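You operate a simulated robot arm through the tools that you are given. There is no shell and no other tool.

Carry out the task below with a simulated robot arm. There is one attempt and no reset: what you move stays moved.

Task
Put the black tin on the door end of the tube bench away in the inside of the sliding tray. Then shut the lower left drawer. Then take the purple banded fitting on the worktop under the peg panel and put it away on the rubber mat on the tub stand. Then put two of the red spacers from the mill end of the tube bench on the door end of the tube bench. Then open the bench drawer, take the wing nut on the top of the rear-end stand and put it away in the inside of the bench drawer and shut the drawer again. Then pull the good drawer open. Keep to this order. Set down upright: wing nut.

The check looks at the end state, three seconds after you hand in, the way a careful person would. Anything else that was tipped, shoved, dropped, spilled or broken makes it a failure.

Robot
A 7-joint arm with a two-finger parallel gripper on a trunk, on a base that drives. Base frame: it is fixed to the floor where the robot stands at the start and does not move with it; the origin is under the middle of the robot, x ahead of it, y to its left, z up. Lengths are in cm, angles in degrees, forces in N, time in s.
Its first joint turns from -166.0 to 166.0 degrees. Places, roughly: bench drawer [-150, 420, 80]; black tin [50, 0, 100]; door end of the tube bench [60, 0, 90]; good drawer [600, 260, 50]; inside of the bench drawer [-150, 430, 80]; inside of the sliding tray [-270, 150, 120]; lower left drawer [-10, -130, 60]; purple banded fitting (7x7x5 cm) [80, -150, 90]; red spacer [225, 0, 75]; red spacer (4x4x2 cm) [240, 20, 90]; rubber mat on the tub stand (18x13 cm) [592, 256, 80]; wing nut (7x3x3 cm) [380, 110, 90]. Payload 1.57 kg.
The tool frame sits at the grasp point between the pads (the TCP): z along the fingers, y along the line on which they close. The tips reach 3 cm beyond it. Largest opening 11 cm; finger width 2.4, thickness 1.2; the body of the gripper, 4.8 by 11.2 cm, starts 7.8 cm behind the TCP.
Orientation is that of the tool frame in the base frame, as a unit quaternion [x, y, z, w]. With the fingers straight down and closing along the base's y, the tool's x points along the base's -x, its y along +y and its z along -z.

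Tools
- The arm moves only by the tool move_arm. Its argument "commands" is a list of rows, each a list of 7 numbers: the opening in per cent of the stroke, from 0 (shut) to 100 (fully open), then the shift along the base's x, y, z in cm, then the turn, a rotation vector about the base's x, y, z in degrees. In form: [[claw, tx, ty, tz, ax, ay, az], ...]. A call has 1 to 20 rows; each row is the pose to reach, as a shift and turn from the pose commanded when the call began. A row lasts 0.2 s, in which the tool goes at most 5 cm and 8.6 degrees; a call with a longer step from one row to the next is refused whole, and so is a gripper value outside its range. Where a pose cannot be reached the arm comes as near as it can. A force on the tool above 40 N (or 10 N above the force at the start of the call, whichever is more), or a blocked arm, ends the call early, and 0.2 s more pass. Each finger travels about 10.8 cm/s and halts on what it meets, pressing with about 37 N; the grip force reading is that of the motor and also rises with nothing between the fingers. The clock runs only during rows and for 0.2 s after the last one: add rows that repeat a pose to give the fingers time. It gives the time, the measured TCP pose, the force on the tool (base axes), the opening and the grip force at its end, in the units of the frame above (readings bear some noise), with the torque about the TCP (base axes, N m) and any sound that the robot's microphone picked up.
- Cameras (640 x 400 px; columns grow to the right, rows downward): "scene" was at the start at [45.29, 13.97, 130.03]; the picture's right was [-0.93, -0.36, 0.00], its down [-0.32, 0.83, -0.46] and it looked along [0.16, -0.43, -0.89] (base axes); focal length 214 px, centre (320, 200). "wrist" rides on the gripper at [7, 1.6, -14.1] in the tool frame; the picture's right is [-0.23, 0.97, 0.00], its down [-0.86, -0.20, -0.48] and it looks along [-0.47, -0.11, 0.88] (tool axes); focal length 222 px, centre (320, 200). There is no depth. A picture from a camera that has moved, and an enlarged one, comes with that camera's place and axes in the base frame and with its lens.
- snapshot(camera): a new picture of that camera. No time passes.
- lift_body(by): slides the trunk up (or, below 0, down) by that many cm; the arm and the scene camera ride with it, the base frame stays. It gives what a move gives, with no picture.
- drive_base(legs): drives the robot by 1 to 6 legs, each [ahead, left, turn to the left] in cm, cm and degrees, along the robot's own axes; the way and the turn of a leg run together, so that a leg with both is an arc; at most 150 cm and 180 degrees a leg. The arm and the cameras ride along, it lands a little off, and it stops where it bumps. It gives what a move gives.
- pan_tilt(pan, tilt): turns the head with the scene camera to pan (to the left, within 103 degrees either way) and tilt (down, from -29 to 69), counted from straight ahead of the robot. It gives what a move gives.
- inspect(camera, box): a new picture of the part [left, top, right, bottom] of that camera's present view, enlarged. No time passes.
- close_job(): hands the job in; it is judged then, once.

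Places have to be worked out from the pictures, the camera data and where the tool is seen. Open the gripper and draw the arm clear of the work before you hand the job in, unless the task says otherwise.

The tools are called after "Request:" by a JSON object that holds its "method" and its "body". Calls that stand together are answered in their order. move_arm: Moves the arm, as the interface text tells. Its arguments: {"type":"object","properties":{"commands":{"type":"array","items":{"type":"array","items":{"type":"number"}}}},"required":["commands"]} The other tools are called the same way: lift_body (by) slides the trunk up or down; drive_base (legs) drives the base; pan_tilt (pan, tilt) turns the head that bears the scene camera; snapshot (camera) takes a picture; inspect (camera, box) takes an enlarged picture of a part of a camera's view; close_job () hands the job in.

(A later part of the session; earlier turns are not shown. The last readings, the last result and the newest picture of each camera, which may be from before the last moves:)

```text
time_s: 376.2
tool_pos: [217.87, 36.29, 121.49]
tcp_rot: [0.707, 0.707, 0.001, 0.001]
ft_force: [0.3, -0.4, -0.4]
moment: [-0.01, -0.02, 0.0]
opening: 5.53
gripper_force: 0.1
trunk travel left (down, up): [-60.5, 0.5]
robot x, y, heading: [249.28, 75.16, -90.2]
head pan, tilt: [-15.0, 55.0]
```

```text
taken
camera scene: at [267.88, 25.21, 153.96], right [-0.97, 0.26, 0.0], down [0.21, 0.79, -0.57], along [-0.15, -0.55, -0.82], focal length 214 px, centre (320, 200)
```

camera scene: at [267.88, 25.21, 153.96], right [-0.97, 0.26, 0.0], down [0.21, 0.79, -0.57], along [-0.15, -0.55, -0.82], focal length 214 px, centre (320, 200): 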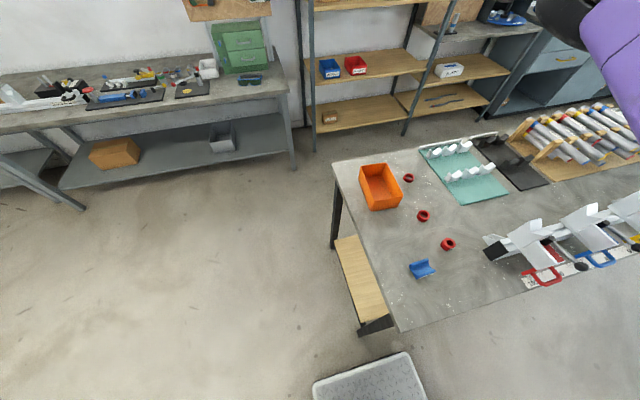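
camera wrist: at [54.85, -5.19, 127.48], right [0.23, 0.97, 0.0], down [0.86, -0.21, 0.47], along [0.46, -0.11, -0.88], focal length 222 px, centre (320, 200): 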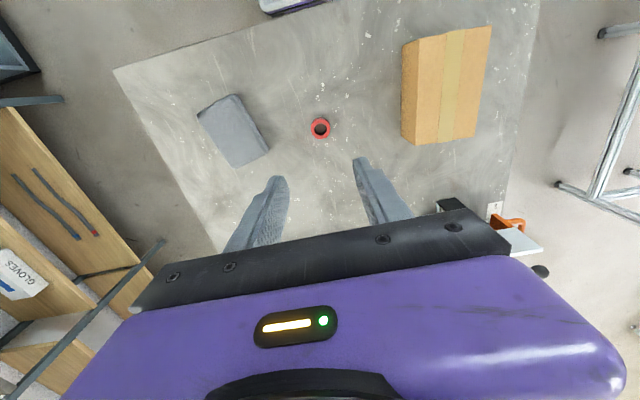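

B, C and the labelled D remain. I strafe 16 cm right and zoom on B.

Request:
{"method": "drive_base", "body": {"legs": [[0, -16, 0]]}}

Request:
{"method": "inspect", "body": {"camera": "scene", "box": [340, 150, 500, 300]}}

```text
time_s: 377.6
tool_pos: [201.72, 36.39, 121.48]
tcp_rot: [0.708, 0.706, 0.001, 0.0]
ft_force: [0.1, -0.2, 0.8]
moment: [-0.02, 0.02, 0.0]
opening: 5.46
gripper_force: 0.1
trunk travel left (down, up): [-60.5, 0.5]
robot x, y, heading: [233.7, 75.14, -90.1]
head pan, tilt: [-15.0, 55.0]
```

```text
2.67 times, centred on (420, 225) of scene
camera zoom: at [251.81, 25.25, 153.96], right [-0.97, 0.26, 0.0], down [0.21, 0.79, -0.57], along [-0.15, -0.55, -0.82], focal length 572 px, centre (53, 133)
```

zoom: 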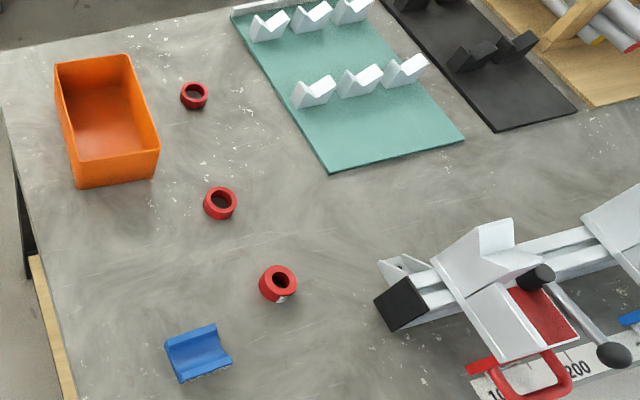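

B is at (221.5,-3.3). I move the gripper above it.

Request:
{"method": "move_arm", "body": {"commands": [[55, 2, -4, 0, 0, 0, 0], [60, 4, -8, 0, 0, 0, 0], [60, 6, -12, 0, 0, 0, 0], [60, 8, -16, 0, 0, 0, 0], [60, 10, -20, 0, 0, 0, 0], [60, 12, -24, 0, 0, 0, 0], [60, 14, -28, 0, 0, 0, 0], [60, 16, -32, 0, 0, 0, 0], [60, 18, -36, 0, 0, 0, 0], [60, 19.8, -39.7, 0, 0, 0, 0], [60, 19.8, -39.7, 0, 0, 0, 0]]}}

Request:
{"method": "snapshot", "body": {"camera": "wrist"}}

Request:
{"method": "snapshot", "body": {"camera": "scene"}}

```text
time_s: 380.0
tool_pos: [221.42, -3.22, 121.31]
tcp_rot: [0.707, 0.707, 0.002, -0.001]
ft_force: [-0.1, -1.1, -0.6]
moment: [0.0, 0.01, -0.01]
opening: 6.59
gripper_force: 0.0
trunk travel left (down, up): [-60.5, 0.5]
robot x, y, heading: [233.34, 74.77, -90.1]
head pan, tilt: [-15.0, 55.0]
```

```text
taken
camera wrist: at [223.11, 3.67, 135.38], right [0.97, -0.23, 0.0], down [-0.2, -0.86, 0.47], along [-0.11, -0.46, -0.88], focal length 222 px, centre (320, 200)
```

wrist: 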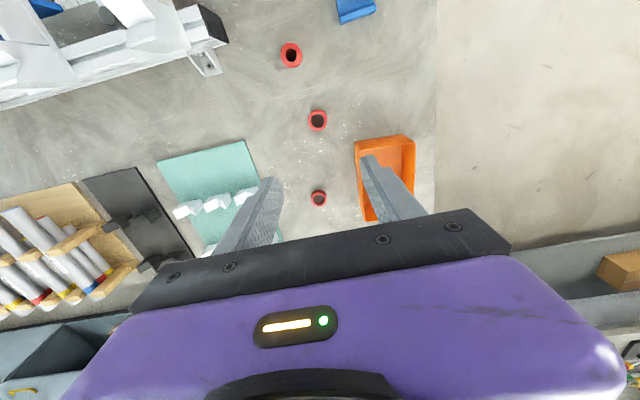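

```text
taken
camera scene: at [251.8, 25.24, 153.96], right [-0.97, 0.26, 0.0], down [0.21, 0.79, -0.57], along [-0.15, -0.55, -0.82], focal length 214 px, centre (320, 200)
```

scene: 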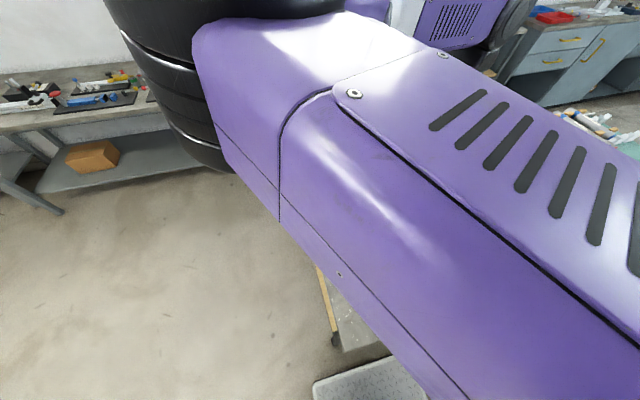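

B is centred. I lower the trunk 24 cm and check again.

Request:
{"method": "lift_body", "body": {"by": -24}}

Request:
{"method": "snapshot", "body": {"camera": "wrist"}}

```text
time_s: 382.5
tool_pos: [221.44, -3.14, 97.4]
tcp_rot: [0.708, 0.706, 0.002, 0.0]
ft_force: [0.1, 0.2, 0.2]
moment: [0.0, 0.03, 0.02]
opening: 6.6
gripper_force: 0.0
trunk travel left (down, up): [-36.5, 24.5]
robot x, y, heading: [233.23, 75.37, -90.0]
head pan, tilt: [-15.0, 55.0]
```

```text
taken
camera wrist: at [223.07, 3.71, 111.4], right [0.97, -0.23, 0.0], down [-0.2, -0.86, 0.47], along [-0.11, -0.46, -0.88], focal length 222 px, centre (320, 200)
```

wrist: 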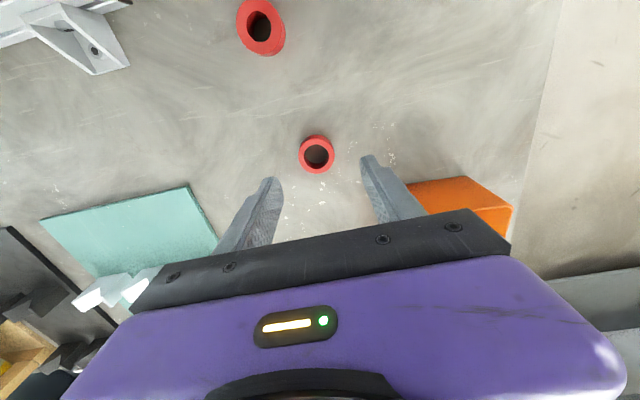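

Aligned. I descend and close on B.

Request:
{"method": "move_arm", "body": {"commands": [[60, -0.2, 0.3, -3, 0, 0, 0], [60, -0.2, 0.3, -6, 0, 0, 0], [60, -0.2, 0.3, -7.5, 0, 0, 0], [60, -0.2, 0.3, -8, 0, 0, 0], [40, -0.2, 0.3, -8, 0, 0, 0], [25, -0.2, 0.3, -8, 0, 0, 0], [20, -0.2, 0.3, -8, 0, 0, 0], [20, -0.2, 0.3, -8, 0, 0, 0], [20, -0.2, 0.3, -8, 0, 0, 0]]}}

Request:
{"method": "snapshot", "body": {"camera": "wrist"}}

```text
time_s: 384.5
tool_pos: [221.22, -2.87, 89.34]
tcp_rot: [0.708, 0.706, 0.002, -0.001]
ft_force: [0.9, -0.6, -0.1]
moment: [0.02, 0.0, 0.0]
opening: 3.83
gripper_force: 37.3
trunk travel left (down, up): [-36.5, 24.5]
robot x, y, heading: [233.36, 74.88, -90.2]
head pan, tilt: [-15.0, 55.0]
```

```text
taken
camera wrist: at [222.85, 4.04, 103.43], right [0.97, -0.23, 0.0], down [-0.2, -0.86, 0.47], along [-0.11, -0.46, -0.88], focal length 222 px, centre (320, 200)
```

wrist: 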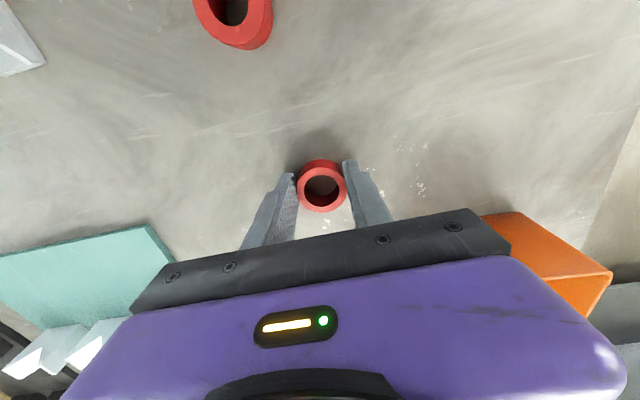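

B is gripped (3.83 cm). I lift by trunk, then fold the arm with properly sized steps.

Request:
{"method": "lift_body", "body": {"by": 24}}

Request:
{"method": "move_arm", "body": {"commands": [[20, -2, 4, 1, 0, 0, 0], [20, -4, 8, 2, 0, 0, 0], [20, -6, 12, 3, 0, 0, 0], [20, -8, 16, 4, 0, 0, 0], [20, -10, 20, 5, 0, 0, 0], [20, -12, 24, 6, 0, 0, 0], [20, -14, 28, 7, 0, 0, 0], [20, -16, 32, 8, 0, 0, 0], [20, -18, 36, 8, 0, 0, 0], [20, -19.8, 39.7, 8, 0, 0, 0], [20, -19.8, 39.7, 8, 0, 0, 0]]}}

Request:
{"method": "snapshot", "body": {"camera": "wrist"}}

Request:
{"method": "snapshot", "body": {"camera": "scene"}}

```text
time_s: 387.0
tool_pos: [221.25, -2.88, 113.39]
tcp_rot: [0.707, 0.707, 0.003, -0.001]
ft_force: [0.0, 0.4, -0.2]
moment: [0.0, 0.03, 0.04]
opening: 3.81
gripper_force: 36.9
trunk travel left (down, up): [-60.5, 0.5]
robot x, y, heading: [233.53, 75.07, -90.3]
head pan, tilt: [-15.0, 55.0]
```

```text
time_s: 389.4
tool_pos: [201.38, 37.0, 121.39]
tcp_rot: [0.708, 0.707, 0.002, -0.001]
ft_force: [-0.9, -0.2, -0.9]
moment: [0.02, -0.04, -0.02]
opening: 3.79
gripper_force: 36.4
trunk travel left (down, up): [-60.5, 0.5]
robot x, y, heading: [233.38, 75.41, -90.2]
head pan, tilt: [-15.0, 55.0]
```

```text
taken
camera wrist: at [202.97, 43.84, 135.43], right [0.97, -0.23, 0.0], down [-0.2, -0.86, 0.47], along [-0.11, -0.46, -0.88], focal length 222 px, centre (320, 200)
```

wrist: 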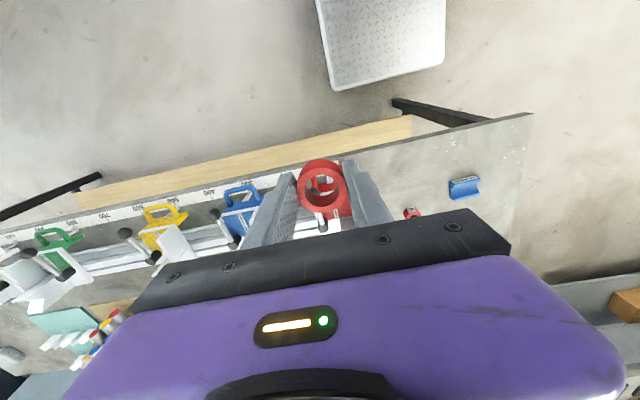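

```text
taken
camera scene: at [251.76, 25.25, 153.97], right [-0.96, 0.26, 0.0], down [0.21, 0.79, -0.57], along [-0.15, -0.55, -0.82], focal length 214 px, centre (320, 200)
```

scene: 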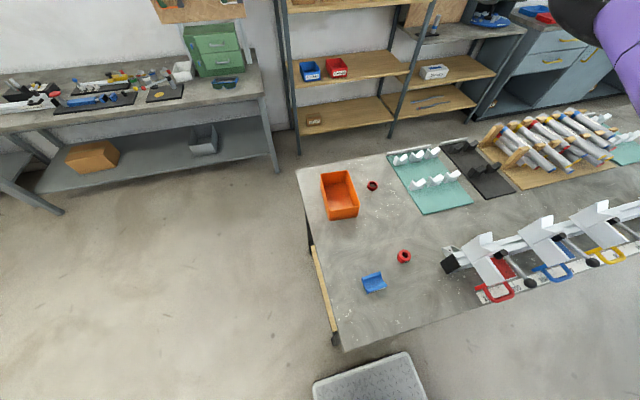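

Spacer B is held. I turn and back along the corridor to the door end.

Request:
{"method": "drive_base", "body": {"legs": [[0, 0, 90.2]]}}

Request:
{"method": "drive_base", "body": {"legs": [[-95, 0, 0], [-95, 0, 0], [-87, 0, 0]]}}

Request:
{"method": "drive_base", "body": {"legs": [[0, -70, 0], [31, 0, 0]]}}

```text
time_s: 393.7
tool_pos: [271.78, 42.93, 121.38]
tcp_rot: [-0.001, 1.0, 0.0, -0.002]
ft_force: [-0.7, 0.0, -0.2]
moment: [0.02, 0.01, 0.04]
opening: 3.81
gripper_force: 36.4
trunk travel left (down, up): [-60.5, 0.5]
robot x, y, heading: [233.58, 74.84, 0.2]
head pan, tilt: [-15.0, 55.0]
```

```text
time_s: 407.4
tool_pos: [-5.3, 43.43, 121.41]
tcp_rot: [0.005, 1.0, 0.001, -0.001]
ft_force: [-0.5, 0.5, -0.3]
moment: [0.02, 0.0, 0.01]
opening: 3.82
gripper_force: 37.2
trunk travel left (down, up): [-60.5, 0.5]
robot x, y, heading: [-43.32, 75.49, -0.9]
head pan, tilt: [-15.0, 55.0]
```

```text
time_s: 412.9
tool_pos: [25.59, -27.1, 121.44]
tcp_rot: [0.001, 1.0, 0.001, -0.002]
ft_force: [-0.2, -0.5, 0.5]
moment: [0.01, 0.01, -0.01]
opening: 3.78
gripper_force: 36.9
trunk travel left (down, up): [-60.5, 0.5]
robot x, y, heading: [-12.53, 5.13, -0.3]
head pan, tilt: [-15.0, 55.0]
```

I view the door end before placing B.

Request:
{"method": "snapshot", "body": {"camera": "scene"}}

Request:
{"method": "move_arm", "body": {"commands": [[20, 4.4, 1.8, 0, 0, 0, 0], [20, 8.8, 3.6, 0, 0, 0, 0], [20, 13.2, 5.5, 0, 0, 0, 0], [20, 17.6, 7.3, 0, 0, 0, 0], [20, 22, 9.1, 0, 0, 0, 0], [20, 26.4, 10.9, 0, 0, 0, 0], [20, 30.8, 12.8, 0, 0, 0, 0], [20, 35.2, 14.6, 0, 0, 0, 0], [20, 39.6, 16.4, 0, 0, 0, 0], [20, 44, 18.2, 0, 0, 0, 0], [20, 48.4, 20, 0, 0, 0, 0], [20, 48.4, 20, 0, 0, 0, 0]]}}

Request:
{"method": "snapshot", "body": {"camera": "wrist"}}

```text
taken
camera scene: at [37.41, 22.97, 153.97], right [-0.26, -0.96, 0.0], down [-0.79, 0.22, -0.57], along [0.55, -0.15, -0.82], focal length 214 px, centre (320, 200)
```

scene: 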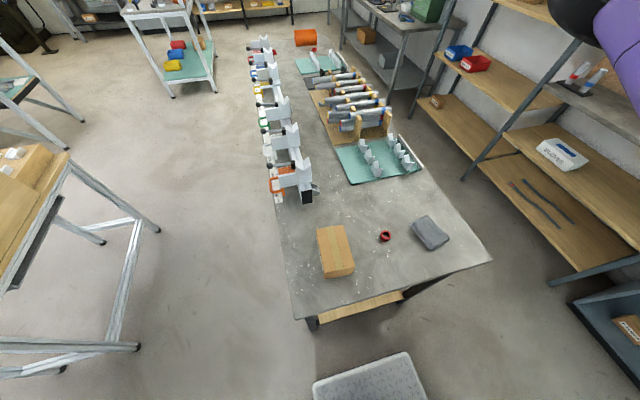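

```text
time_s: 415.5
tool_pos: [73.98, -7.06, 121.35]
tcp_rot: [0.002, 1.0, 0.001, -0.002]
ft_force: [-1.3, -0.1, 0.2]
moment: [-0.02, -0.02, 0.02]
opening: 3.81
gripper_force: 37.4
trunk travel left (down, up): [-60.5, 0.5]
robot x, y, heading: [-12.99, 4.77, 0.0]
head pan, tilt: [-15.0, 55.0]
```

```text
taken
camera wrist: at [67.0, -5.33, 135.36], right [0.23, 0.97, 0.0], down [0.86, -0.2, 0.47], along [0.46, -0.11, -0.88], focal length 222 px, centre (320, 200)
```

wrist: 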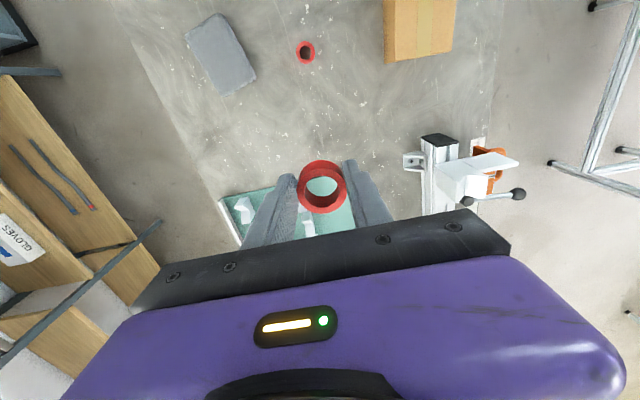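

The spot (74,-7) is clear. I lower the trunk 30 cm, then finish by arm.

Request:
{"method": "lift_body", "body": {"by": -30}}

Request:
{"method": "move_arm", "body": {"commands": [[20, 0, 0, -0.5, 0, 0, 0], [20, 0, 0, -1, 0, 0, 0], [20, 0, 0, -1.4, 0, 0, 0], [20, 0, 0, -1.8, 0, 0, 0], [20, 0, 0, -2.1, 0, 0, 0], [20, 0, 0, -2.1, 0, 0, 0]]}}

Request:
{"method": "snapshot", "body": {"camera": "wrist"}}

```text
time_s: 418.5
tool_pos: [73.83, -7.17, 91.37]
tcp_rot: [0.001, 1.0, 0.001, -0.002]
ft_force: [-0.1, 0.3, 0.0]
moment: [0.04, 0.0, -0.05]
opening: 3.78
gripper_force: 36.9
trunk travel left (down, up): [-30.5, 30.5]
robot x, y, heading: [-12.56, 4.75, -0.2]
head pan, tilt: [-15.0, 55.0]
```

```text
time_s: 419.9
tool_pos: [73.79, -7.1, 89.36]
tcp_rot: [0.002, 1.0, 0.001, -0.001]
ft_force: [-0.6, 0.6, 9.7]
moment: [-0.01, -0.02, 0.0]
opening: 3.84
gripper_force: 37.8
trunk travel left (down, up): [-30.5, 30.5]
robot x, y, heading: [-12.8, 5.51, -0.4]
head pan, tilt: [-15.0, 55.0]
```

```text
taken
camera wrist: at [66.95, -5.39, 103.38], right [0.23, 0.97, 0.0], down [0.86, -0.2, 0.48], along [0.46, -0.11, -0.88], focal length 222 px, centre (320, 200)
```

wrist: 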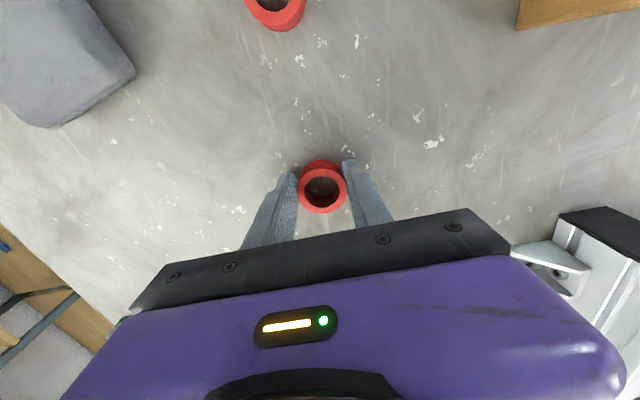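

Contact (≈10 N). I release B and lift away.

Request:
{"method": "move_arm", "body": {"commands": [[20, 0, 0, 0.1, 0, 0, 0], [38, 0, 0, 0.1, 0, 0, 0], [55, 0, 0, 0.1, 0, 0, 0], [55, 0, 0, 0.1, 0, 0, 0]]}}

Request:
{"method": "lift_body", "body": {"by": 30}}

Request:
{"method": "snapshot", "body": {"camera": "wrist"}}

```text
time_s: 420.9
tool_pos: [73.77, -7.05, 89.23]
tcp_rot: [0.002, 1.0, 0.001, -0.001]
ft_force: [-0.1, 0.0, -0.3]
moment: [0.02, -0.01, -0.01]
opening: 6.09
gripper_force: 0.0
trunk travel left (down, up): [-30.5, 30.5]
robot x, y, heading: [-12.8, 4.72, -0.2]
head pan, tilt: [-15.0, 55.0]
```

```text
time_s: 423.9
tool_pos: [73.9, -6.99, 119.38]
tcp_rot: [0.002, 1.0, 0.001, -0.001]
ft_force: [-0.1, 0.7, 1.0]
moment: [0.01, -0.01, 0.02]
opening: 6.07
gripper_force: 0.0
trunk travel left (down, up): [-60.5, 0.5]
robot x, y, heading: [-12.57, 5.18, -0.5]
head pan, tilt: [-15.0, 55.0]
```

```text
taken
camera wrist: at [66.96, -5.38, 133.37], right [0.23, 0.97, 0.0], down [0.86, -0.2, 0.47], along [0.46, -0.11, -0.88], focal length 222 px, centre (320, 200)
```

wrist: 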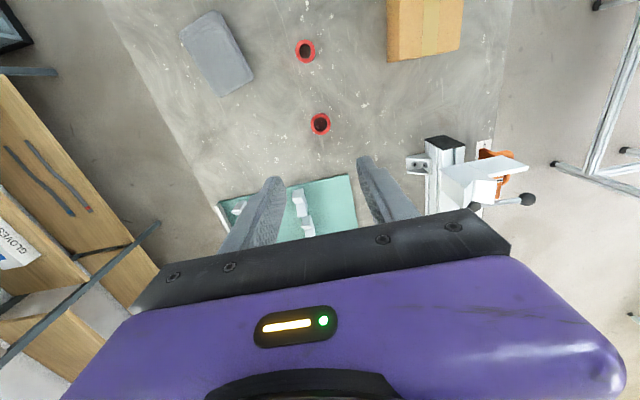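

Both spacers stand on the door end. I zoom to compare them and check for any markings.

Request:
{"method": "inspect", "body": {"camera": "wrist", "box": [250, 20, 390, 150]}}

```text
3.08 times, centred on (320, 85) of wrist
camera zoom: at [66.96, -5.38, 133.37], right [0.23, 0.97, 0.0], down [0.86, -0.2, 0.47], along [0.46, -0.11, -0.88], focal length 684 px, centre (320, 554)
```

zoom: 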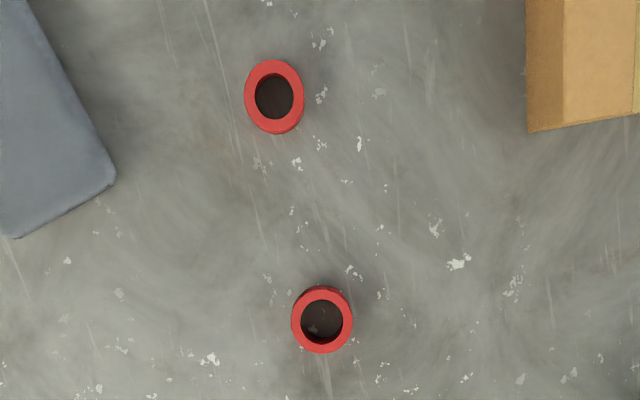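

Both rings are plain and of the same style, so the spacer step is done. I fold the arm and go look at the bench drawer in the far corner near (-150,420).

Request:
{"method": "move_arm", "body": {"commands": [[55, -4.4, -1.8, 0.3, 0, 0, 0], [55, -8.8, -3.6, 0.6, 0, 0, 0], [55, -13.2, -5.5, 1, 0, 0, 0], [55, -17.6, -7.3, 1.5, 0, 0, 0], [55, -22, -9.1, 2, 0, 0, 0], [55, -26.4, -10.9, 2, 0, 0, 0], [55, -30.8, -12.8, 2, 0, 0, 0], [55, -35.2, -14.6, 2, 0, 0, 0], [55, -39.6, -16.4, 2, 0, 0, 0], [55, -44, -18.2, 2, 0, 0, 0], [55, -48.4, -20, 2, 0, 0, 0], [55, -48.4, -20, 2, 0, 0, 0]]}}

Request:
{"method": "drive_base", "body": {"legs": [[-20, 0, 0], [0, 0, 90]]}}

Request:
{"method": "pan_tilt", "body": {"pan": 0, "tilt": 20}}

Request:
{"method": "snapshot", "body": {"camera": "scene"}}

```text
time_s: 426.5
tool_pos: [25.31, -27.06, 121.54]
tcp_rot: [0.002, 1.0, 0.002, -0.002]
ft_force: [0.1, -0.4, 0.4]
moment: [0.06, -0.04, 0.01]
opening: 6.08
gripper_force: 0.0
trunk travel left (down, up): [-60.5, 0.5]
robot x, y, heading: [-12.53, 4.97, -0.2]
head pan, tilt: [-15.0, 55.0]
```

```text
time_s: 431.9
tool_pos: [0.45, 42.63, 121.38]
tcp_rot: [-0.699, 0.716, 0.0, -0.002]
ft_force: [0.0, 0.0, -0.1]
moment: [0.0, 0.0, 0.04]
opening: 6.05
gripper_force: 0.2
trunk travel left (down, up): [-60.5, 0.5]
robot x, y, heading: [-32.64, 5.18, 88.6]
head pan, tilt: [-15.0, 55.0]
```

```text
time_s: 432.9
tool_pos: [0.3, 42.61, 121.4]
tcp_rot: [-0.699, 0.716, -0.001, -0.002]
ft_force: [0.2, 0.1, 0.1]
moment: [0.02, 0.03, 0.01]
opening: 6.03
gripper_force: 0.1
trunk travel left (down, up): [-60.5, 0.5]
robot x, y, heading: [-32.44, 5.12, 88.7]
head pan, tilt: [0.0, 20.0]
```

```text
taken
camera scene: at [-50.95, 57.63, 159.16], right [1.0, -0.02, 0.0], down [-0.01, -0.34, -0.94], along [0.02, 0.94, -0.34], focal length 214 px, centre (320, 200)
```

scene: 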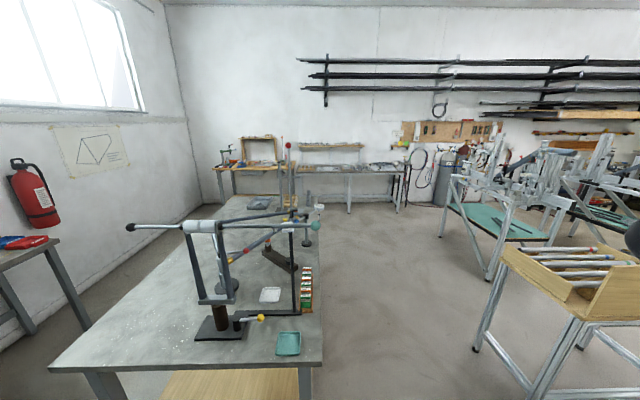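

The middle bench ends near y≈263; the target bench is against the far wall. I drive up the right aisle to y≈320 and look.

Request:
{"method": "drive_base", "body": {"legs": [[0, -38, 1.3], [110, 0, 0], [110, 0, 0], [95, 0, 0]]}}

Request:
{"method": "pan_tilt", "body": {"pan": 45, "tilt": 25}}

Request:
{"method": "snapshot", "body": {"camera": "scene"}}

```text
time_s: 450.3
tool_pos: [38.46, 358.04, 121.44]
tcp_rot: [-0.707, 0.707, -0.001, -0.001]
ft_force: [-0.5, 0.3, -0.8]
moment: [0.03, 0.0, 0.01]
opening: 6.05
gripper_force: 0.1
trunk travel left (down, up): [-60.5, 0.5]
robot x, y, heading: [6.4, 320.18, 89.9]
head pan, tilt: [0.0, 20.0]
```

```text
time_s: 451.4
tool_pos: [38.41, 358.05, 121.4]
tcp_rot: [-0.707, 0.708, 0.0, -0.002]
ft_force: [-0.4, 1.1, -0.5]
moment: [-0.02, 0.02, 0.02]
opening: 6.03
gripper_force: 0.0
trunk travel left (down, up): [-60.5, 0.5]
robot x, y, heading: [6.2, 319.76, 89.8]
head pan, tilt: [45.0, 25.0]
```

```text
taken
camera scene: at [-19.71, 369.04, 158.36], right [0.71, 0.71, 0.0], down [0.3, -0.3, -0.91], along [-0.64, 0.64, -0.42], focal length 214 px, centre (320, 200)
```

scene: 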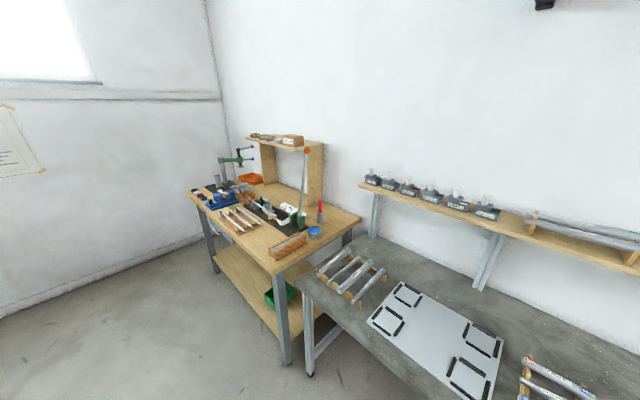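

The wooden-top bench spans x -210..-86 with its front at y≈405. I strafe left in front of it and look for the drawer.

Request:
{"method": "drive_base", "body": {"legs": [[0, 80, 0], [0, 72, 0]]}}

Request:
{"method": "pan_tilt", "body": {"pan": 0, "tilt": 55}}

Request:
{"method": "snapshot", "body": {"camera": "scene"}}

```text
time_s: 459.3
tool_pos: [-114.61, 358.35, 121.38]
tcp_rot: [-0.707, 0.707, -0.001, -0.002]
ft_force: [0.6, 0.4, 0.2]
moment: [-0.04, 0.04, 0.0]
opening: 6.07
gripper_force: 0.1
trunk travel left (down, up): [-60.5, 0.5]
robot x, y, heading: [-146.54, 320.11, 89.9]
head pan, tilt: [45.0, 25.0]
```

```text
time_s: 460.4
tool_pos: [-114.64, 358.34, 121.36]
tcp_rot: [0.708, -0.707, 0.0, 0.002]
ft_force: [-1.1, -0.2, 0.4]
moment: [0.01, 0.02, -0.03]
opening: 6.08
gripper_force: 0.0
trunk travel left (down, up): [-60.5, 0.5]
robot x, y, heading: [-146.49, 320.15, 90.0]
head pan, tilt: [0.0, 55.0]
```

```text
taken
camera scene: at [-166.3, 369.95, 153.97], right [1.0, 0.0, 0.0], down [0.0, -0.82, -0.57], along [0.0, 0.57, -0.82], focal length 214 px, centre (320, 200)
```

scene: 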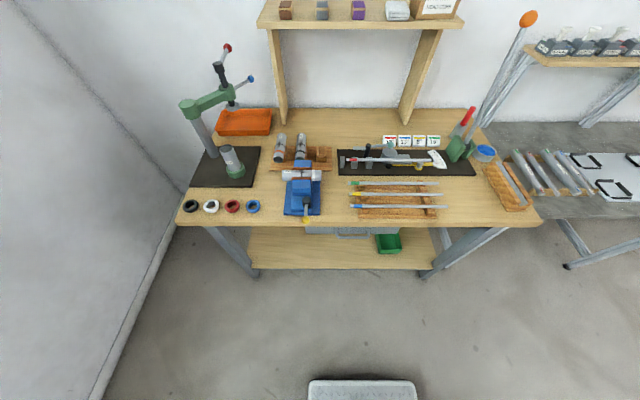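

The drawer (gray) hangs under the tabletop. I shift left and back a little to have room, then lower the trunk to see it.

Request:
{"method": "drive_base", "body": {"legs": [[0, 16, 0], [-25, 0, 0]]}}

Request:
{"method": "lift_body", "body": {"by": -38}}

Request:
{"method": "pan_tilt", "body": {"pan": -10, "tilt": 30}}

Request:
{"method": "snapshot", "body": {"camera": "scene"}}

```text
time_s: 462.9
tool_pos: [-135.32, 353.1, 121.31]
tcp_rot: [0.742, -0.671, 0.001, 0.001]
ft_force: [-0.1, -0.2, 0.1]
moment: [0.02, 0.0, 0.03]
opening: 6.07
gripper_force: 0.1
trunk travel left (down, up): [-60.5, 0.5]
robot x, y, heading: [-163.04, 311.69, 95.9]
head pan, tilt: [0.0, 55.0]
stopped in leg 2: the robot was blocked; the commanded pose is now the measured one
```

```text
time_s: 466.6
tool_pos: [-135.4, 353.22, 83.45]
tcp_rot: [0.742, -0.67, 0.001, 0.001]
ft_force: [-0.1, -0.5, -0.3]
moment: [-0.04, 0.0, 0.0]
opening: 6.06
gripper_force: 0.1
trunk travel left (down, up): [-22.5, 38.5]
robot x, y, heading: [-163.5, 311.93, 95.6]
head pan, tilt: [0.0, 55.0]
```

```text
time_s: 467.5
tool_pos: [-135.4, 353.19, 83.43]
tcp_rot: [0.742, -0.67, 0.001, 0.001]
ft_force: [-0.2, -0.2, -0.1]
moment: [0.02, -0.02, 0.0]
opening: 6.05
gripper_force: 0.1
trunk travel left (down, up): [-22.5, 38.5]
robot x, y, heading: [-163.71, 311.81, 95.7]
head pan, tilt: [-10.0, 30.0]
```

```text
taken
camera scene: at [-186.52, 361.42, 119.56], right [1.0, -0.07, 0.0], down [-0.04, -0.5, -0.87], along [0.06, 0.86, -0.5], focal length 214 px, centre (320, 200)
```

scene: 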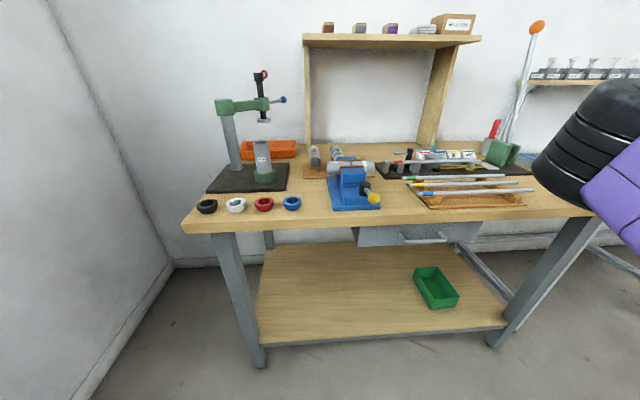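

Backing up was blocked by the middle bench, slightly turning me. The drawer with a bar handle is at about (-154,405,80). I zoom in on it.

Request:
{"method": "inspect", "body": {"camera": "scene", "box": [330, 190, 510, 270]}}

Request:
{"method": "pan_tilt", "body": {"pan": 103, "tilt": 35}}

Request:
{"method": "snapshot", "body": {"camera": "scene"}}

```text
3.56 times, centred on (420, 230) of scene
camera zoom: at [-186.52, 361.42, 119.56], right [1.0, -0.07, 0.0], down [-0.04, -0.5, -0.87], along [0.06, 0.86, -0.5], focal length 763 px, centre (-36, 93)
```

zoom: 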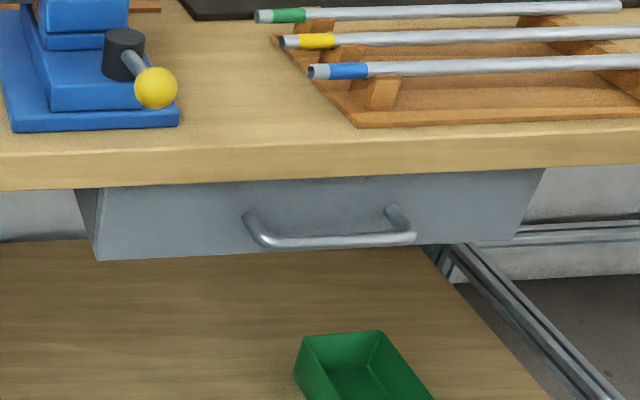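

```text
time_s: 469.4
tool_pos: [-135.33, 353.11, 83.35]
tcp_rot: [0.742, -0.671, 0.0, 0.002]
ft_force: [-0.6, -0.3, -0.2]
moment: [-0.03, -0.03, -0.01]
opening: 6.05
gripper_force: 0.1
trunk travel left (down, up): [-22.5, 38.5]
robot x, y, heading: [-163.52, 311.95, 95.7]
head pan, tilt: [103.0, 35.0]
```

```text
taken
camera scene: at [-195.54, 349.59, 118.78], right [-0.32, 0.95, 0.0], down [0.54, 0.18, -0.82], along [-0.78, -0.26, -0.57], focal length 214 px, centre (320, 200)
```

scene: 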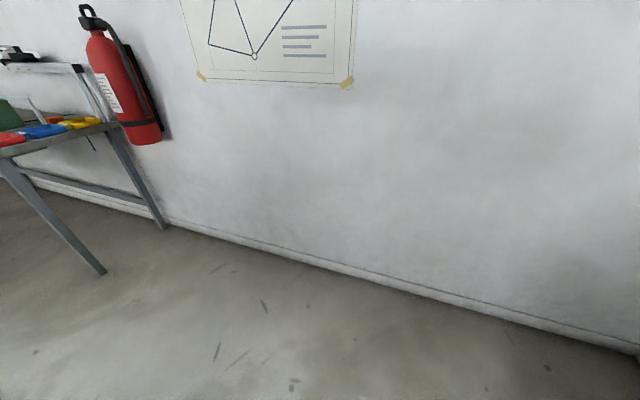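

The left side is free. I take a second view of the handle from a lower trunk height for triangulation.

Request:
{"method": "pan_tilt", "body": {"pan": -10, "tilt": 30}}

Request:
{"method": "lift_body", "body": {"by": -22}}

Request:
{"method": "snapshot", "body": {"camera": "scene"}}

Request:
{"method": "inspect", "body": {"camera": "scene", "box": [330, 100, 510, 180]}}

```text
time_s: 471.3
tool_pos: [-135.4, 353.27, 83.33]
tcp_rot: [0.742, -0.67, 0.001, 0.002]
ft_force: [0.6, -0.5, -0.4]
moment: [-0.02, 0.0, -0.02]
opening: 6.04
gripper_force: 0.0
trunk travel left (down, up): [-22.5, 38.5]
robot x, y, heading: [-163.33, 311.85, 95.6]
head pan, tilt: [-10.0, 30.0]
```

```text
time_s: 473.6
tool_pos: [-135.32, 353.12, 61.43]
tcp_rot: [0.742, -0.67, 0.0, 0.002]
ft_force: [0.0, 0.1, -0.5]
moment: [-0.03, -0.01, -0.04]
opening: 6.07
gripper_force: 0.1
trunk travel left (down, up): [-0.5, 60.5]
robot x, y, heading: [-163.11, 312.08, 95.6]
head pan, tilt: [-10.0, 30.0]
```

```text
taken
camera scene: at [-186.52, 361.42, 97.57], right [1.0, -0.07, 0.0], down [-0.04, -0.5, -0.87], along [0.06, 0.86, -0.5], focal length 214 px, centre (320, 200)
```

scene: 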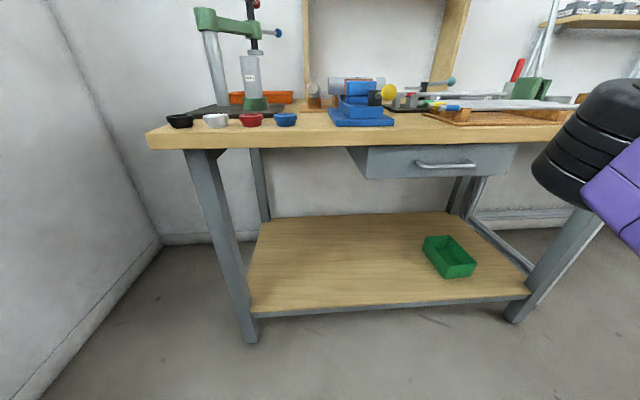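

```text
3.56 times, centred on (420, 140) of scene
camera zoom: at [-186.52, 361.42, 97.57], right [1.0, -0.07, 0.0], down [-0.04, -0.5, -0.87], along [0.06, 0.86, -0.5], focal length 763 px, centre (-36, 413)
```

zoom: 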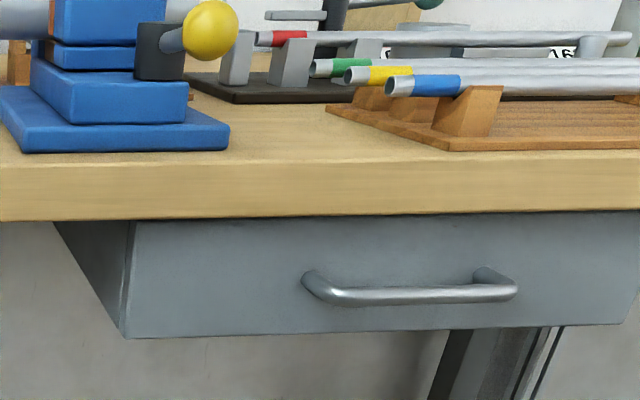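

The handle bar is at about (-153.8,405.7,79.4), flush with the table edge (table underside z≈84), so it must be gripped from the front with the fingers above and below. I reposition to about (-190,300), heading 90°.

Request:
{"method": "drive_base", "body": {"legs": [[0, 12, 0], [0, 0, -5.6], [0, 16, 0], [-12, 0, 0]]}}

Request:
{"method": "snapshot", "body": {"camera": "scene"}}

```text
time_s: 477.2
tool_pos: [-159.62, 336.95, 61.42]
tcp_rot: [0.708, -0.707, 0.0, 0.002]
ft_force: [0.1, 1.2, 0.1]
moment: [0.02, -0.05, 0.0]
opening: 6.02
gripper_force: 0.1
trunk travel left (down, up): [-0.5, 60.5]
robot x, y, heading: [-191.42, 298.34, 90.2]
head pan, tilt: [-10.0, 30.0]
```

```text
taken
camera scene: at [-209.65, 350.18, 97.56], right [0.98, -0.17, 0.0], down [-0.09, -0.49, -0.87], along [0.15, 0.85, -0.5], focal length 214 px, centre (320, 200)
```

scene: 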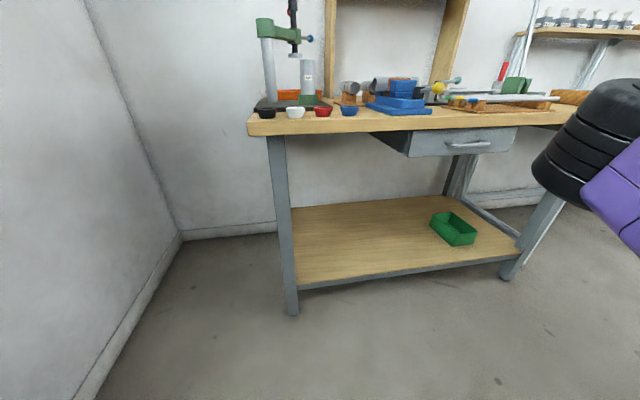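

I am at (-191,298), heading 90°. First I yaw the tool by -90° so the fingers will close vertically once pitched forward.

Request:
{"method": "move_arm", "body": {"commands": [[45, 0.5, 1.4, 1.3, 0, 0, -8.2], [36, 1, 2.8, 2.6, 0, 0, -16.4], [36, 1.5, 4.2, 3.9, 0, 0, -24.6], [36, 2, 5.6, 5.2, 0, 0, -32.8], [36, 2.5, 7, 6.5, 0, 0, -41], [36, 3, 8.4, 7.8, 0, 0, -49.2], [36, 3.5, 9.8, 9.1, 0, 0, -57.4], [36, 4, 11.2, 10.4, 0, 0, -65.6], [36, 4.5, 12.6, 11.7, 0, 0, -73.8], [36, 5, 14, 13, 0, 0, -82], [36, 5.8, 15, 14, 0, 0, -90.2], [36, 5.8, 15, 14, 0, 0, -90.2]]}}

Request:
{"method": "snapshot", "body": {"camera": "scene"}}

```text
time_s: 479.8
tool_pos: [-153.77, 351.9, 75.32]
tcp_rot: [0.002, 1.0, 0.001, -0.002]
ft_force: [0.0, 0.1, -0.7]
moment: [0.02, 0.01, 0.0]
opening: 3.94
gripper_force: 0.0
trunk travel left (down, up): [-0.5, 60.5]
robot x, y, heading: [-191.55, 298.3, 89.9]
head pan, tilt: [-10.0, 30.0]
```

```text
taken
camera scene: at [-209.65, 350.18, 97.56], right [0.98, -0.17, 0.0], down [-0.09, -0.49, -0.87], along [0.15, 0.85, -0.5], focal length 214 px, centre (320, 200)
```

scene: 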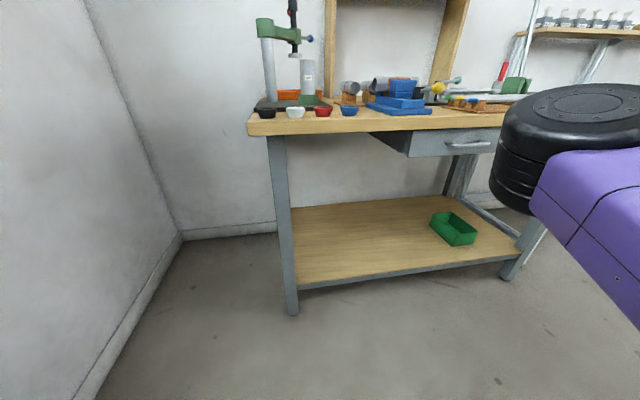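

Yaw done. Now I pitch the tool forward 80° while moving toward the drawer.

Request:
{"method": "move_arm", "body": {"commands": [[36, 0, 2, 0.5, 8, 0, 0], [36, 0, 5, 1, 16, 0, 0], [36, 0, 8, 1.5, 24, 0, 0], [36, 0, 11, 2, 32, 0, 0], [36, 0, 14, 2.5, 40, 0, 0], [36, 0, 17, 3, 48, 0, 0], [36, 0, 20, 3.5, 56, 0, 0], [36, 0, 23, 4, 64, 0, 0], [36, 0, 26, 4.5, 72, 0, 0], [36, 0, 29, 5, 80, 0, 0], [36, 0, 31, 5.5, 80, 0, 0], [36, 0, 31, 5.5, 80, 0, 0]]}}

Request:
{"method": "snapshot", "body": {"camera": "scene"}}

Request:
{"method": "snapshot", "body": {"camera": "wrist"}}

```text
time_s: 482.4
tool_pos: [-153.79, 382.74, 78.56]
tcp_rot: [0.001, 0.778, 0.629, -0.004]
ft_force: [0.0, -1.1, -0.7]
moment: [-0.01, -0.01, 0.03]
opening: 3.96
gripper_force: 0.1
trunk travel left (down, up): [-0.5, 60.5]
robot x, y, heading: [-191.33, 298.3, 90.0]
head pan, tilt: [-10.0, 30.0]
```

```text
taken
camera scene: at [-209.65, 350.18, 97.56], right [0.98, -0.17, 0.0], down [-0.09, -0.49, -0.87], along [0.15, 0.85, -0.5], focal length 214 px, centre (320, 200)
```

scene: 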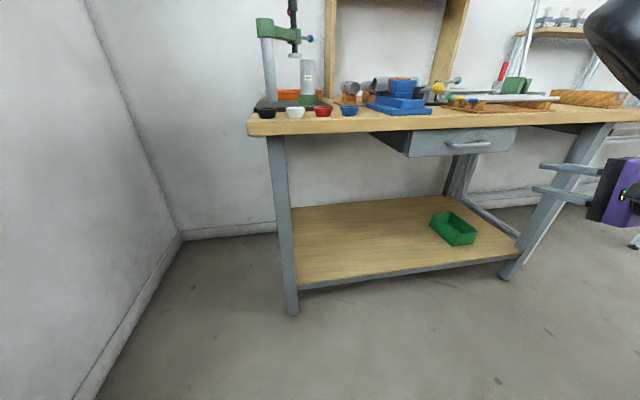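

```text
taken
camera wrist: at [-160.61, 369.28, 83.06], right [0.23, 0.2, 0.95], down [0.86, -0.51, -0.1], along [0.46, 0.84, -0.29], focal length 222 px, centre (320, 200)
```

wrist: 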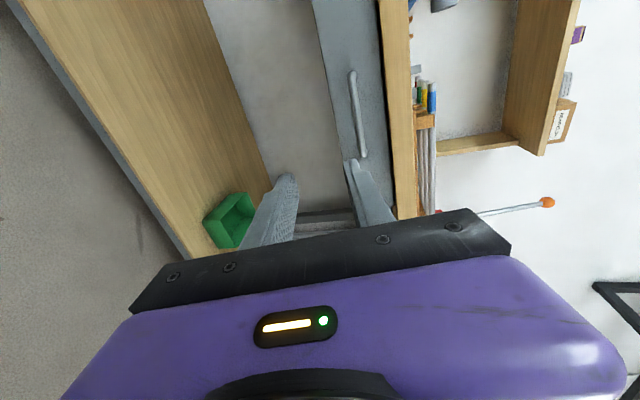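

The gripper points forward with fingers above/below; the bar shows at about (-154.4,405.7,79.9). The measured z is 78.6, so I re-issue a small move and let it settle.

Request:
{"method": "move_arm", "body": {"commands": [[36, -0.3, 2, 0, 0, 0, 0], [36, -0.3, 5, 0, 0, 0, 0], [36, -0.5, 8, 0, 0, 0, 0], [36, -0.5, 8, 0, 0, 0, 0], [36, -0.5, 8, 0, 0, 0, 0]]}}

```text
time_s: 483.6
tool_pos: [-154.44, 390.92, 78.63]
tcp_rot: [0.0, 0.776, 0.63, -0.004]
ft_force: [0.2, 0.0, -0.1]
moment: [-0.02, 0.02, 0.02]
opening: 3.94
gripper_force: 0.1
trunk travel left (down, up): [-0.5, 60.5]
robot x, y, heading: [-191.89, 298.85, 90.1]
head pan, tilt: [-10.0, 30.0]
```

I raise 1.5 cm and approach to y≈400.

Request:
{"method": "move_arm", "body": {"commands": [[36, 0, 2, 0.5, 0, 0, 0], [36, 0, 4, 1, 0, 0, 0], [36, 0, 6, 1.5, 0, 0, 0], [36, 0, 8, 1.5, 0, 0, 0], [36, 0, 8, 1.5, 0, 0, 0]]}}

Request:
{"method": "snapshot", "body": {"camera": "wrist"}}

Request:
{"method": "inspect", "body": {"camera": "scene", "box": [360, 80, 600, 230]}}

```text
time_s: 484.8
tool_pos: [-154.15, 398.87, 82.05]
tcp_rot: [0.001, 0.767, 0.642, -0.003]
ft_force: [0.0, 0.6, 1.2]
moment: [-0.01, 0.0, -0.01]
opening: 3.93
gripper_force: 0.0
trunk travel left (down, up): [-0.5, 60.5]
robot x, y, heading: [-191.61, 298.64, 89.9]
head pan, tilt: [-10.0, 30.0]
```

```text
taken
camera wrist: at [-161.01, 385.22, 86.06], right [0.23, 0.17, 0.96], down [0.86, -0.5, -0.12], along [0.46, 0.85, -0.26], focal length 222 px, centre (320, 200)
```

wrist: 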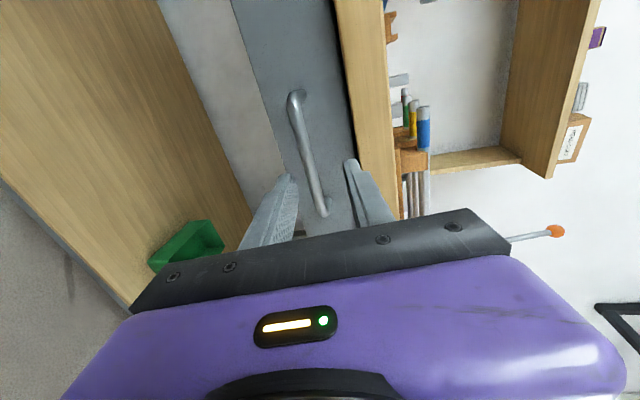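

```text
2.67 times, centred on (480, 155) of scene
camera zoom: at [-209.65, 350.18, 97.56], right [0.98, -0.17, 0.0], down [-0.09, -0.49, -0.87], along [0.15, 0.85, -0.5], focal length 572 px, centre (-107, 320)
```

zoom: 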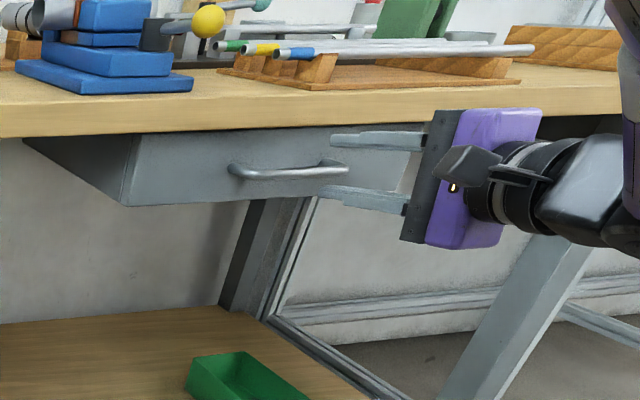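

Bar confirmed at z≈79.9. I lower 2 cm, then advance 5.3 cm so the bar lies between the fingers.

Request:
{"method": "move_arm", "body": {"commands": [[36, -0.3, 0, -1, 0, 0, 0], [36, -0.5, 0, -2, 0, 0, 0], [36, -0.5, 0, -2, 0, 0, 0]]}}

Request:
{"method": "snapshot", "body": {"camera": "wrist"}}

```text
time_s: 485.6
tool_pos: [-154.87, 398.9, 80.35]
tcp_rot: [-0.001, 0.765, 0.645, -0.002]
ft_force: [-0.9, -0.9, -0.5]
moment: [0.02, 0.0, -0.01]
opening: 3.93
gripper_force: 0.1
trunk travel left (down, up): [-0.5, 60.5]
robot x, y, heading: [-191.49, 298.66, 90.0]
head pan, tilt: [-10.0, 30.0]
```

```text
taken
camera wrist: at [-161.65, 385.23, 84.36], right [0.23, 0.17, 0.96], down [0.86, -0.5, -0.12], along [0.46, 0.85, -0.26], focal length 222 px, centre (320, 200)
```

wrist: 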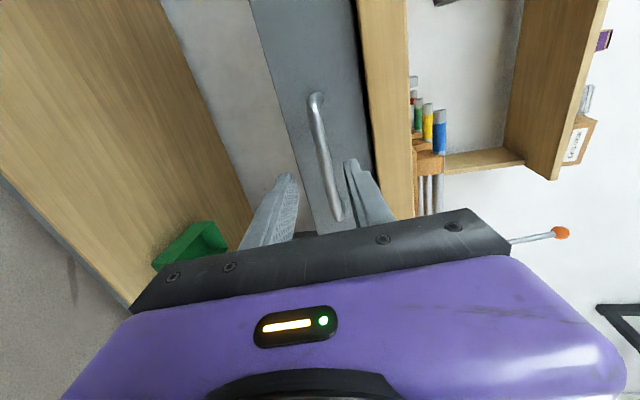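

Bar lies right between the fingers. I advance.

Request:
{"method": "move_arm", "body": {"commands": [[36, 0, 2, 0, 0, 0, 0], [36, 0, 4, -0.1, 0, 0, 0], [36, 0, 5.4, -0.2, 0, 0, 0], [36, 0, 5.4, -0.2, 0, 0, 0]]}}

Request:
{"method": "snapshot", "body": {"camera": "wrist"}}

Request:
{"method": "inspect", "body": {"camera": "scene", "box": [380, 90, 540, 190]}}

```text
time_s: 486.6
tool_pos: [-154.83, 404.36, 80.26]
tcp_rot: [-0.001, 0.765, 0.644, -0.002]
ft_force: [0.1, -0.5, 0.5]
moment: [-0.02, -0.01, -0.01]
opening: 3.98
gripper_force: 0.2
trunk travel left (down, up): [-0.5, 60.5]
robot x, y, heading: [-191.76, 298.73, 90.1]
head pan, tilt: [-10.0, 30.0]
```

```text
taken
camera wrist: at [-161.65, 390.72, 84.18], right [0.23, 0.17, 0.96], down [0.86, -0.5, -0.12], along [0.46, 0.85, -0.26], focal length 222 px, centre (320, 200)
```

wrist: 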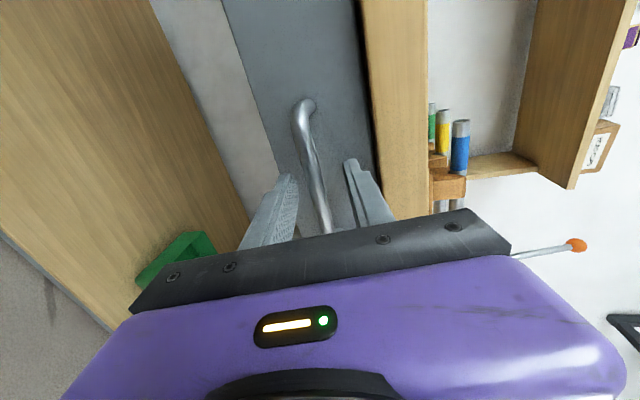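

```text
4.00 times, centred on (460, 140) of scene
camera zoom: at [-209.65, 350.18, 97.56], right [0.98, -0.17, 0.0], down [-0.09, -0.49, -0.87], along [0.15, 0.85, -0.5], focal length 858 px, centre (-240, 440)
```

zoom: 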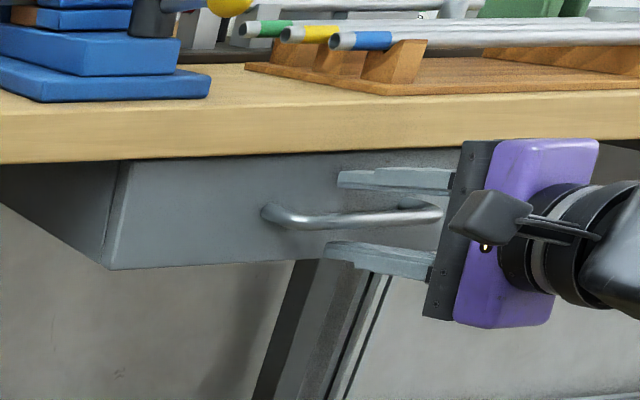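

The bar is between the fingers. I close on it.

Request:
{"method": "move_arm", "body": {"commands": [[20, 0, 0, 0, 0, 0, 0], [5, 0, 0, 0, 0, 0, 0], [0, 0, 0, 0, 0, 0, 0], [0, 0, 0, 0, 0, 0, 0]]}}

Request:
{"method": "snapshot", "body": {"camera": "wrist"}}

```text
time_s: 487.6
tool_pos: [-154.85, 404.19, 80.09]
tcp_rot: [0.0, 0.766, 0.642, -0.002]
ft_force: [-2.3, -5.6, -11.2]
moment: [-0.06, -0.31, 0.02]
opening: 1.2
gripper_force: 29.3
trunk travel left (down, up): [-0.5, 60.5]
robot x, y, heading: [-191.94, 298.74, 90.1]
head pan, tilt: [-10.0, 30.0]
```

```text
taken
camera wrist: at [-161.66, 390.7, 84.04], right [0.23, 0.17, 0.96], down [0.86, -0.5, -0.12], along [0.46, 0.85, -0.26], focal length 222 px, centre (320, 200)
```

wrist: 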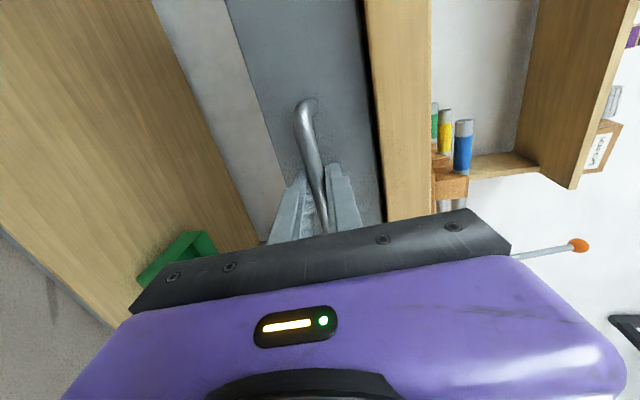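

Gripped (1.2 cm). I pull the drawer out slowly.

Request:
{"method": "move_arm", "body": {"commands": [[0, 0, -0.5, 0, 0, 0, 0], [0, 0, -1, 0, 0, 0, 0], [0, 0, -2, 0, 0, 0, 0], [0, 0, -3, 0, 0, 0, 0], [0, 0, -4, 0, 0, 0, 0], [0, 0, -5, 0, 0, 0, 0], [0, 0, -6, 0, 0, 0, 0], [0, 0, -7, 0, 0, 0, 0], [0, 0, -8, 0, 0, 0, 0], [0, 0, -9, 0, 0, 0, 0], [0, 0, -10, 0, 0, 0, 0], [0, 0, -11, 0, 0, 0, 0], [0, 0, -12, 0, 0, 0, 0], [0, 0, -13, 0, 0, 0, 0], [0, 0, -14, 0, 0, 0, 0], [0, 0, -14, 0, 0, 0, 0]]}}

Request:
{"method": "snapshot", "body": {"camera": "scene"}}

```text
time_s: 489.4
tool_pos: [-154.85, 397.83, 80.06]
tcp_rot: [-0.003, 0.761, 0.648, -0.003]
ft_force: [-0.1, 1.9, 28.1]
moment: [0.2, -0.08, 0.55]
opening: 1.18
gripper_force: 29.1
trunk travel left (down, up): [-0.5, 60.5]
robot x, y, heading: [-191.83, 298.81, 90.1]
head pan, tilt: [-10.0, 30.0]
stopped in row 8: the force on the tool passed its limit at 47 N (the readings are from after the stop); the commanded pose is now the measured one
```

```text
taken
camera scene: at [-209.69, 350.12, 97.65], right [0.98, -0.17, 0.0], down [-0.09, -0.49, -0.87], along [0.15, 0.85, -0.5], focal length 214 px, centre (320, 200)
```

scene: 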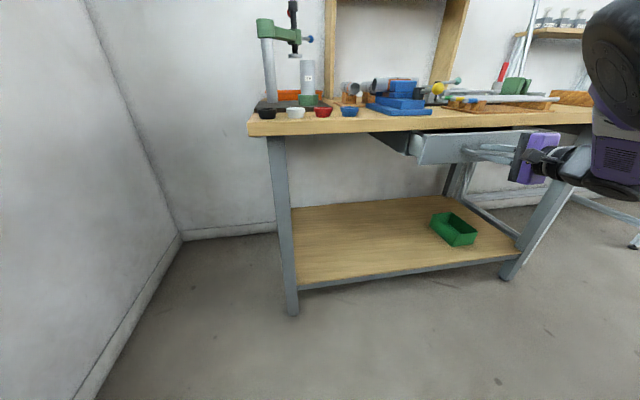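

The drawer came out 6.4 cm; a vertical misfit force built up. The pose is reset to measured, so I continue pulling in short calls.

Request:
{"method": "move_arm", "body": {"commands": [[0, 0, -0.5, 0, 0, 0, 0], [0, 0, -1.2, 0, 0, 0, 0], [0, 0, -2, 0, 0, 0, 0], [0, 0, -3, 0, 0, 0, 0], [0, 0, -4, 0, 0, 0, 0], [0, 0, -5, 0, 0, 0, 0], [0, 0, -5, 0, 0, 0, 0]]}}

```text
time_s: 489.8
tool_pos: [-154.85, 397.79, 80.07]
tcp_rot: [-0.005, 0.76, 0.65, -0.005]
ft_force: [0.4, 0.3, 23.7]
moment: [0.2, 0.04, 0.21]
opening: 1.19
gripper_force: 29.6
trunk travel left (down, up): [-0.5, 60.5]
robot x, y, heading: [-191.27, 298.45, 90.2]
head pan, tilt: [-10.0, 30.0]
stopped in row 1: the force on the tool passed its limit at 46 N (the readings are from after the stop); the commanded pose is now the measured one
```

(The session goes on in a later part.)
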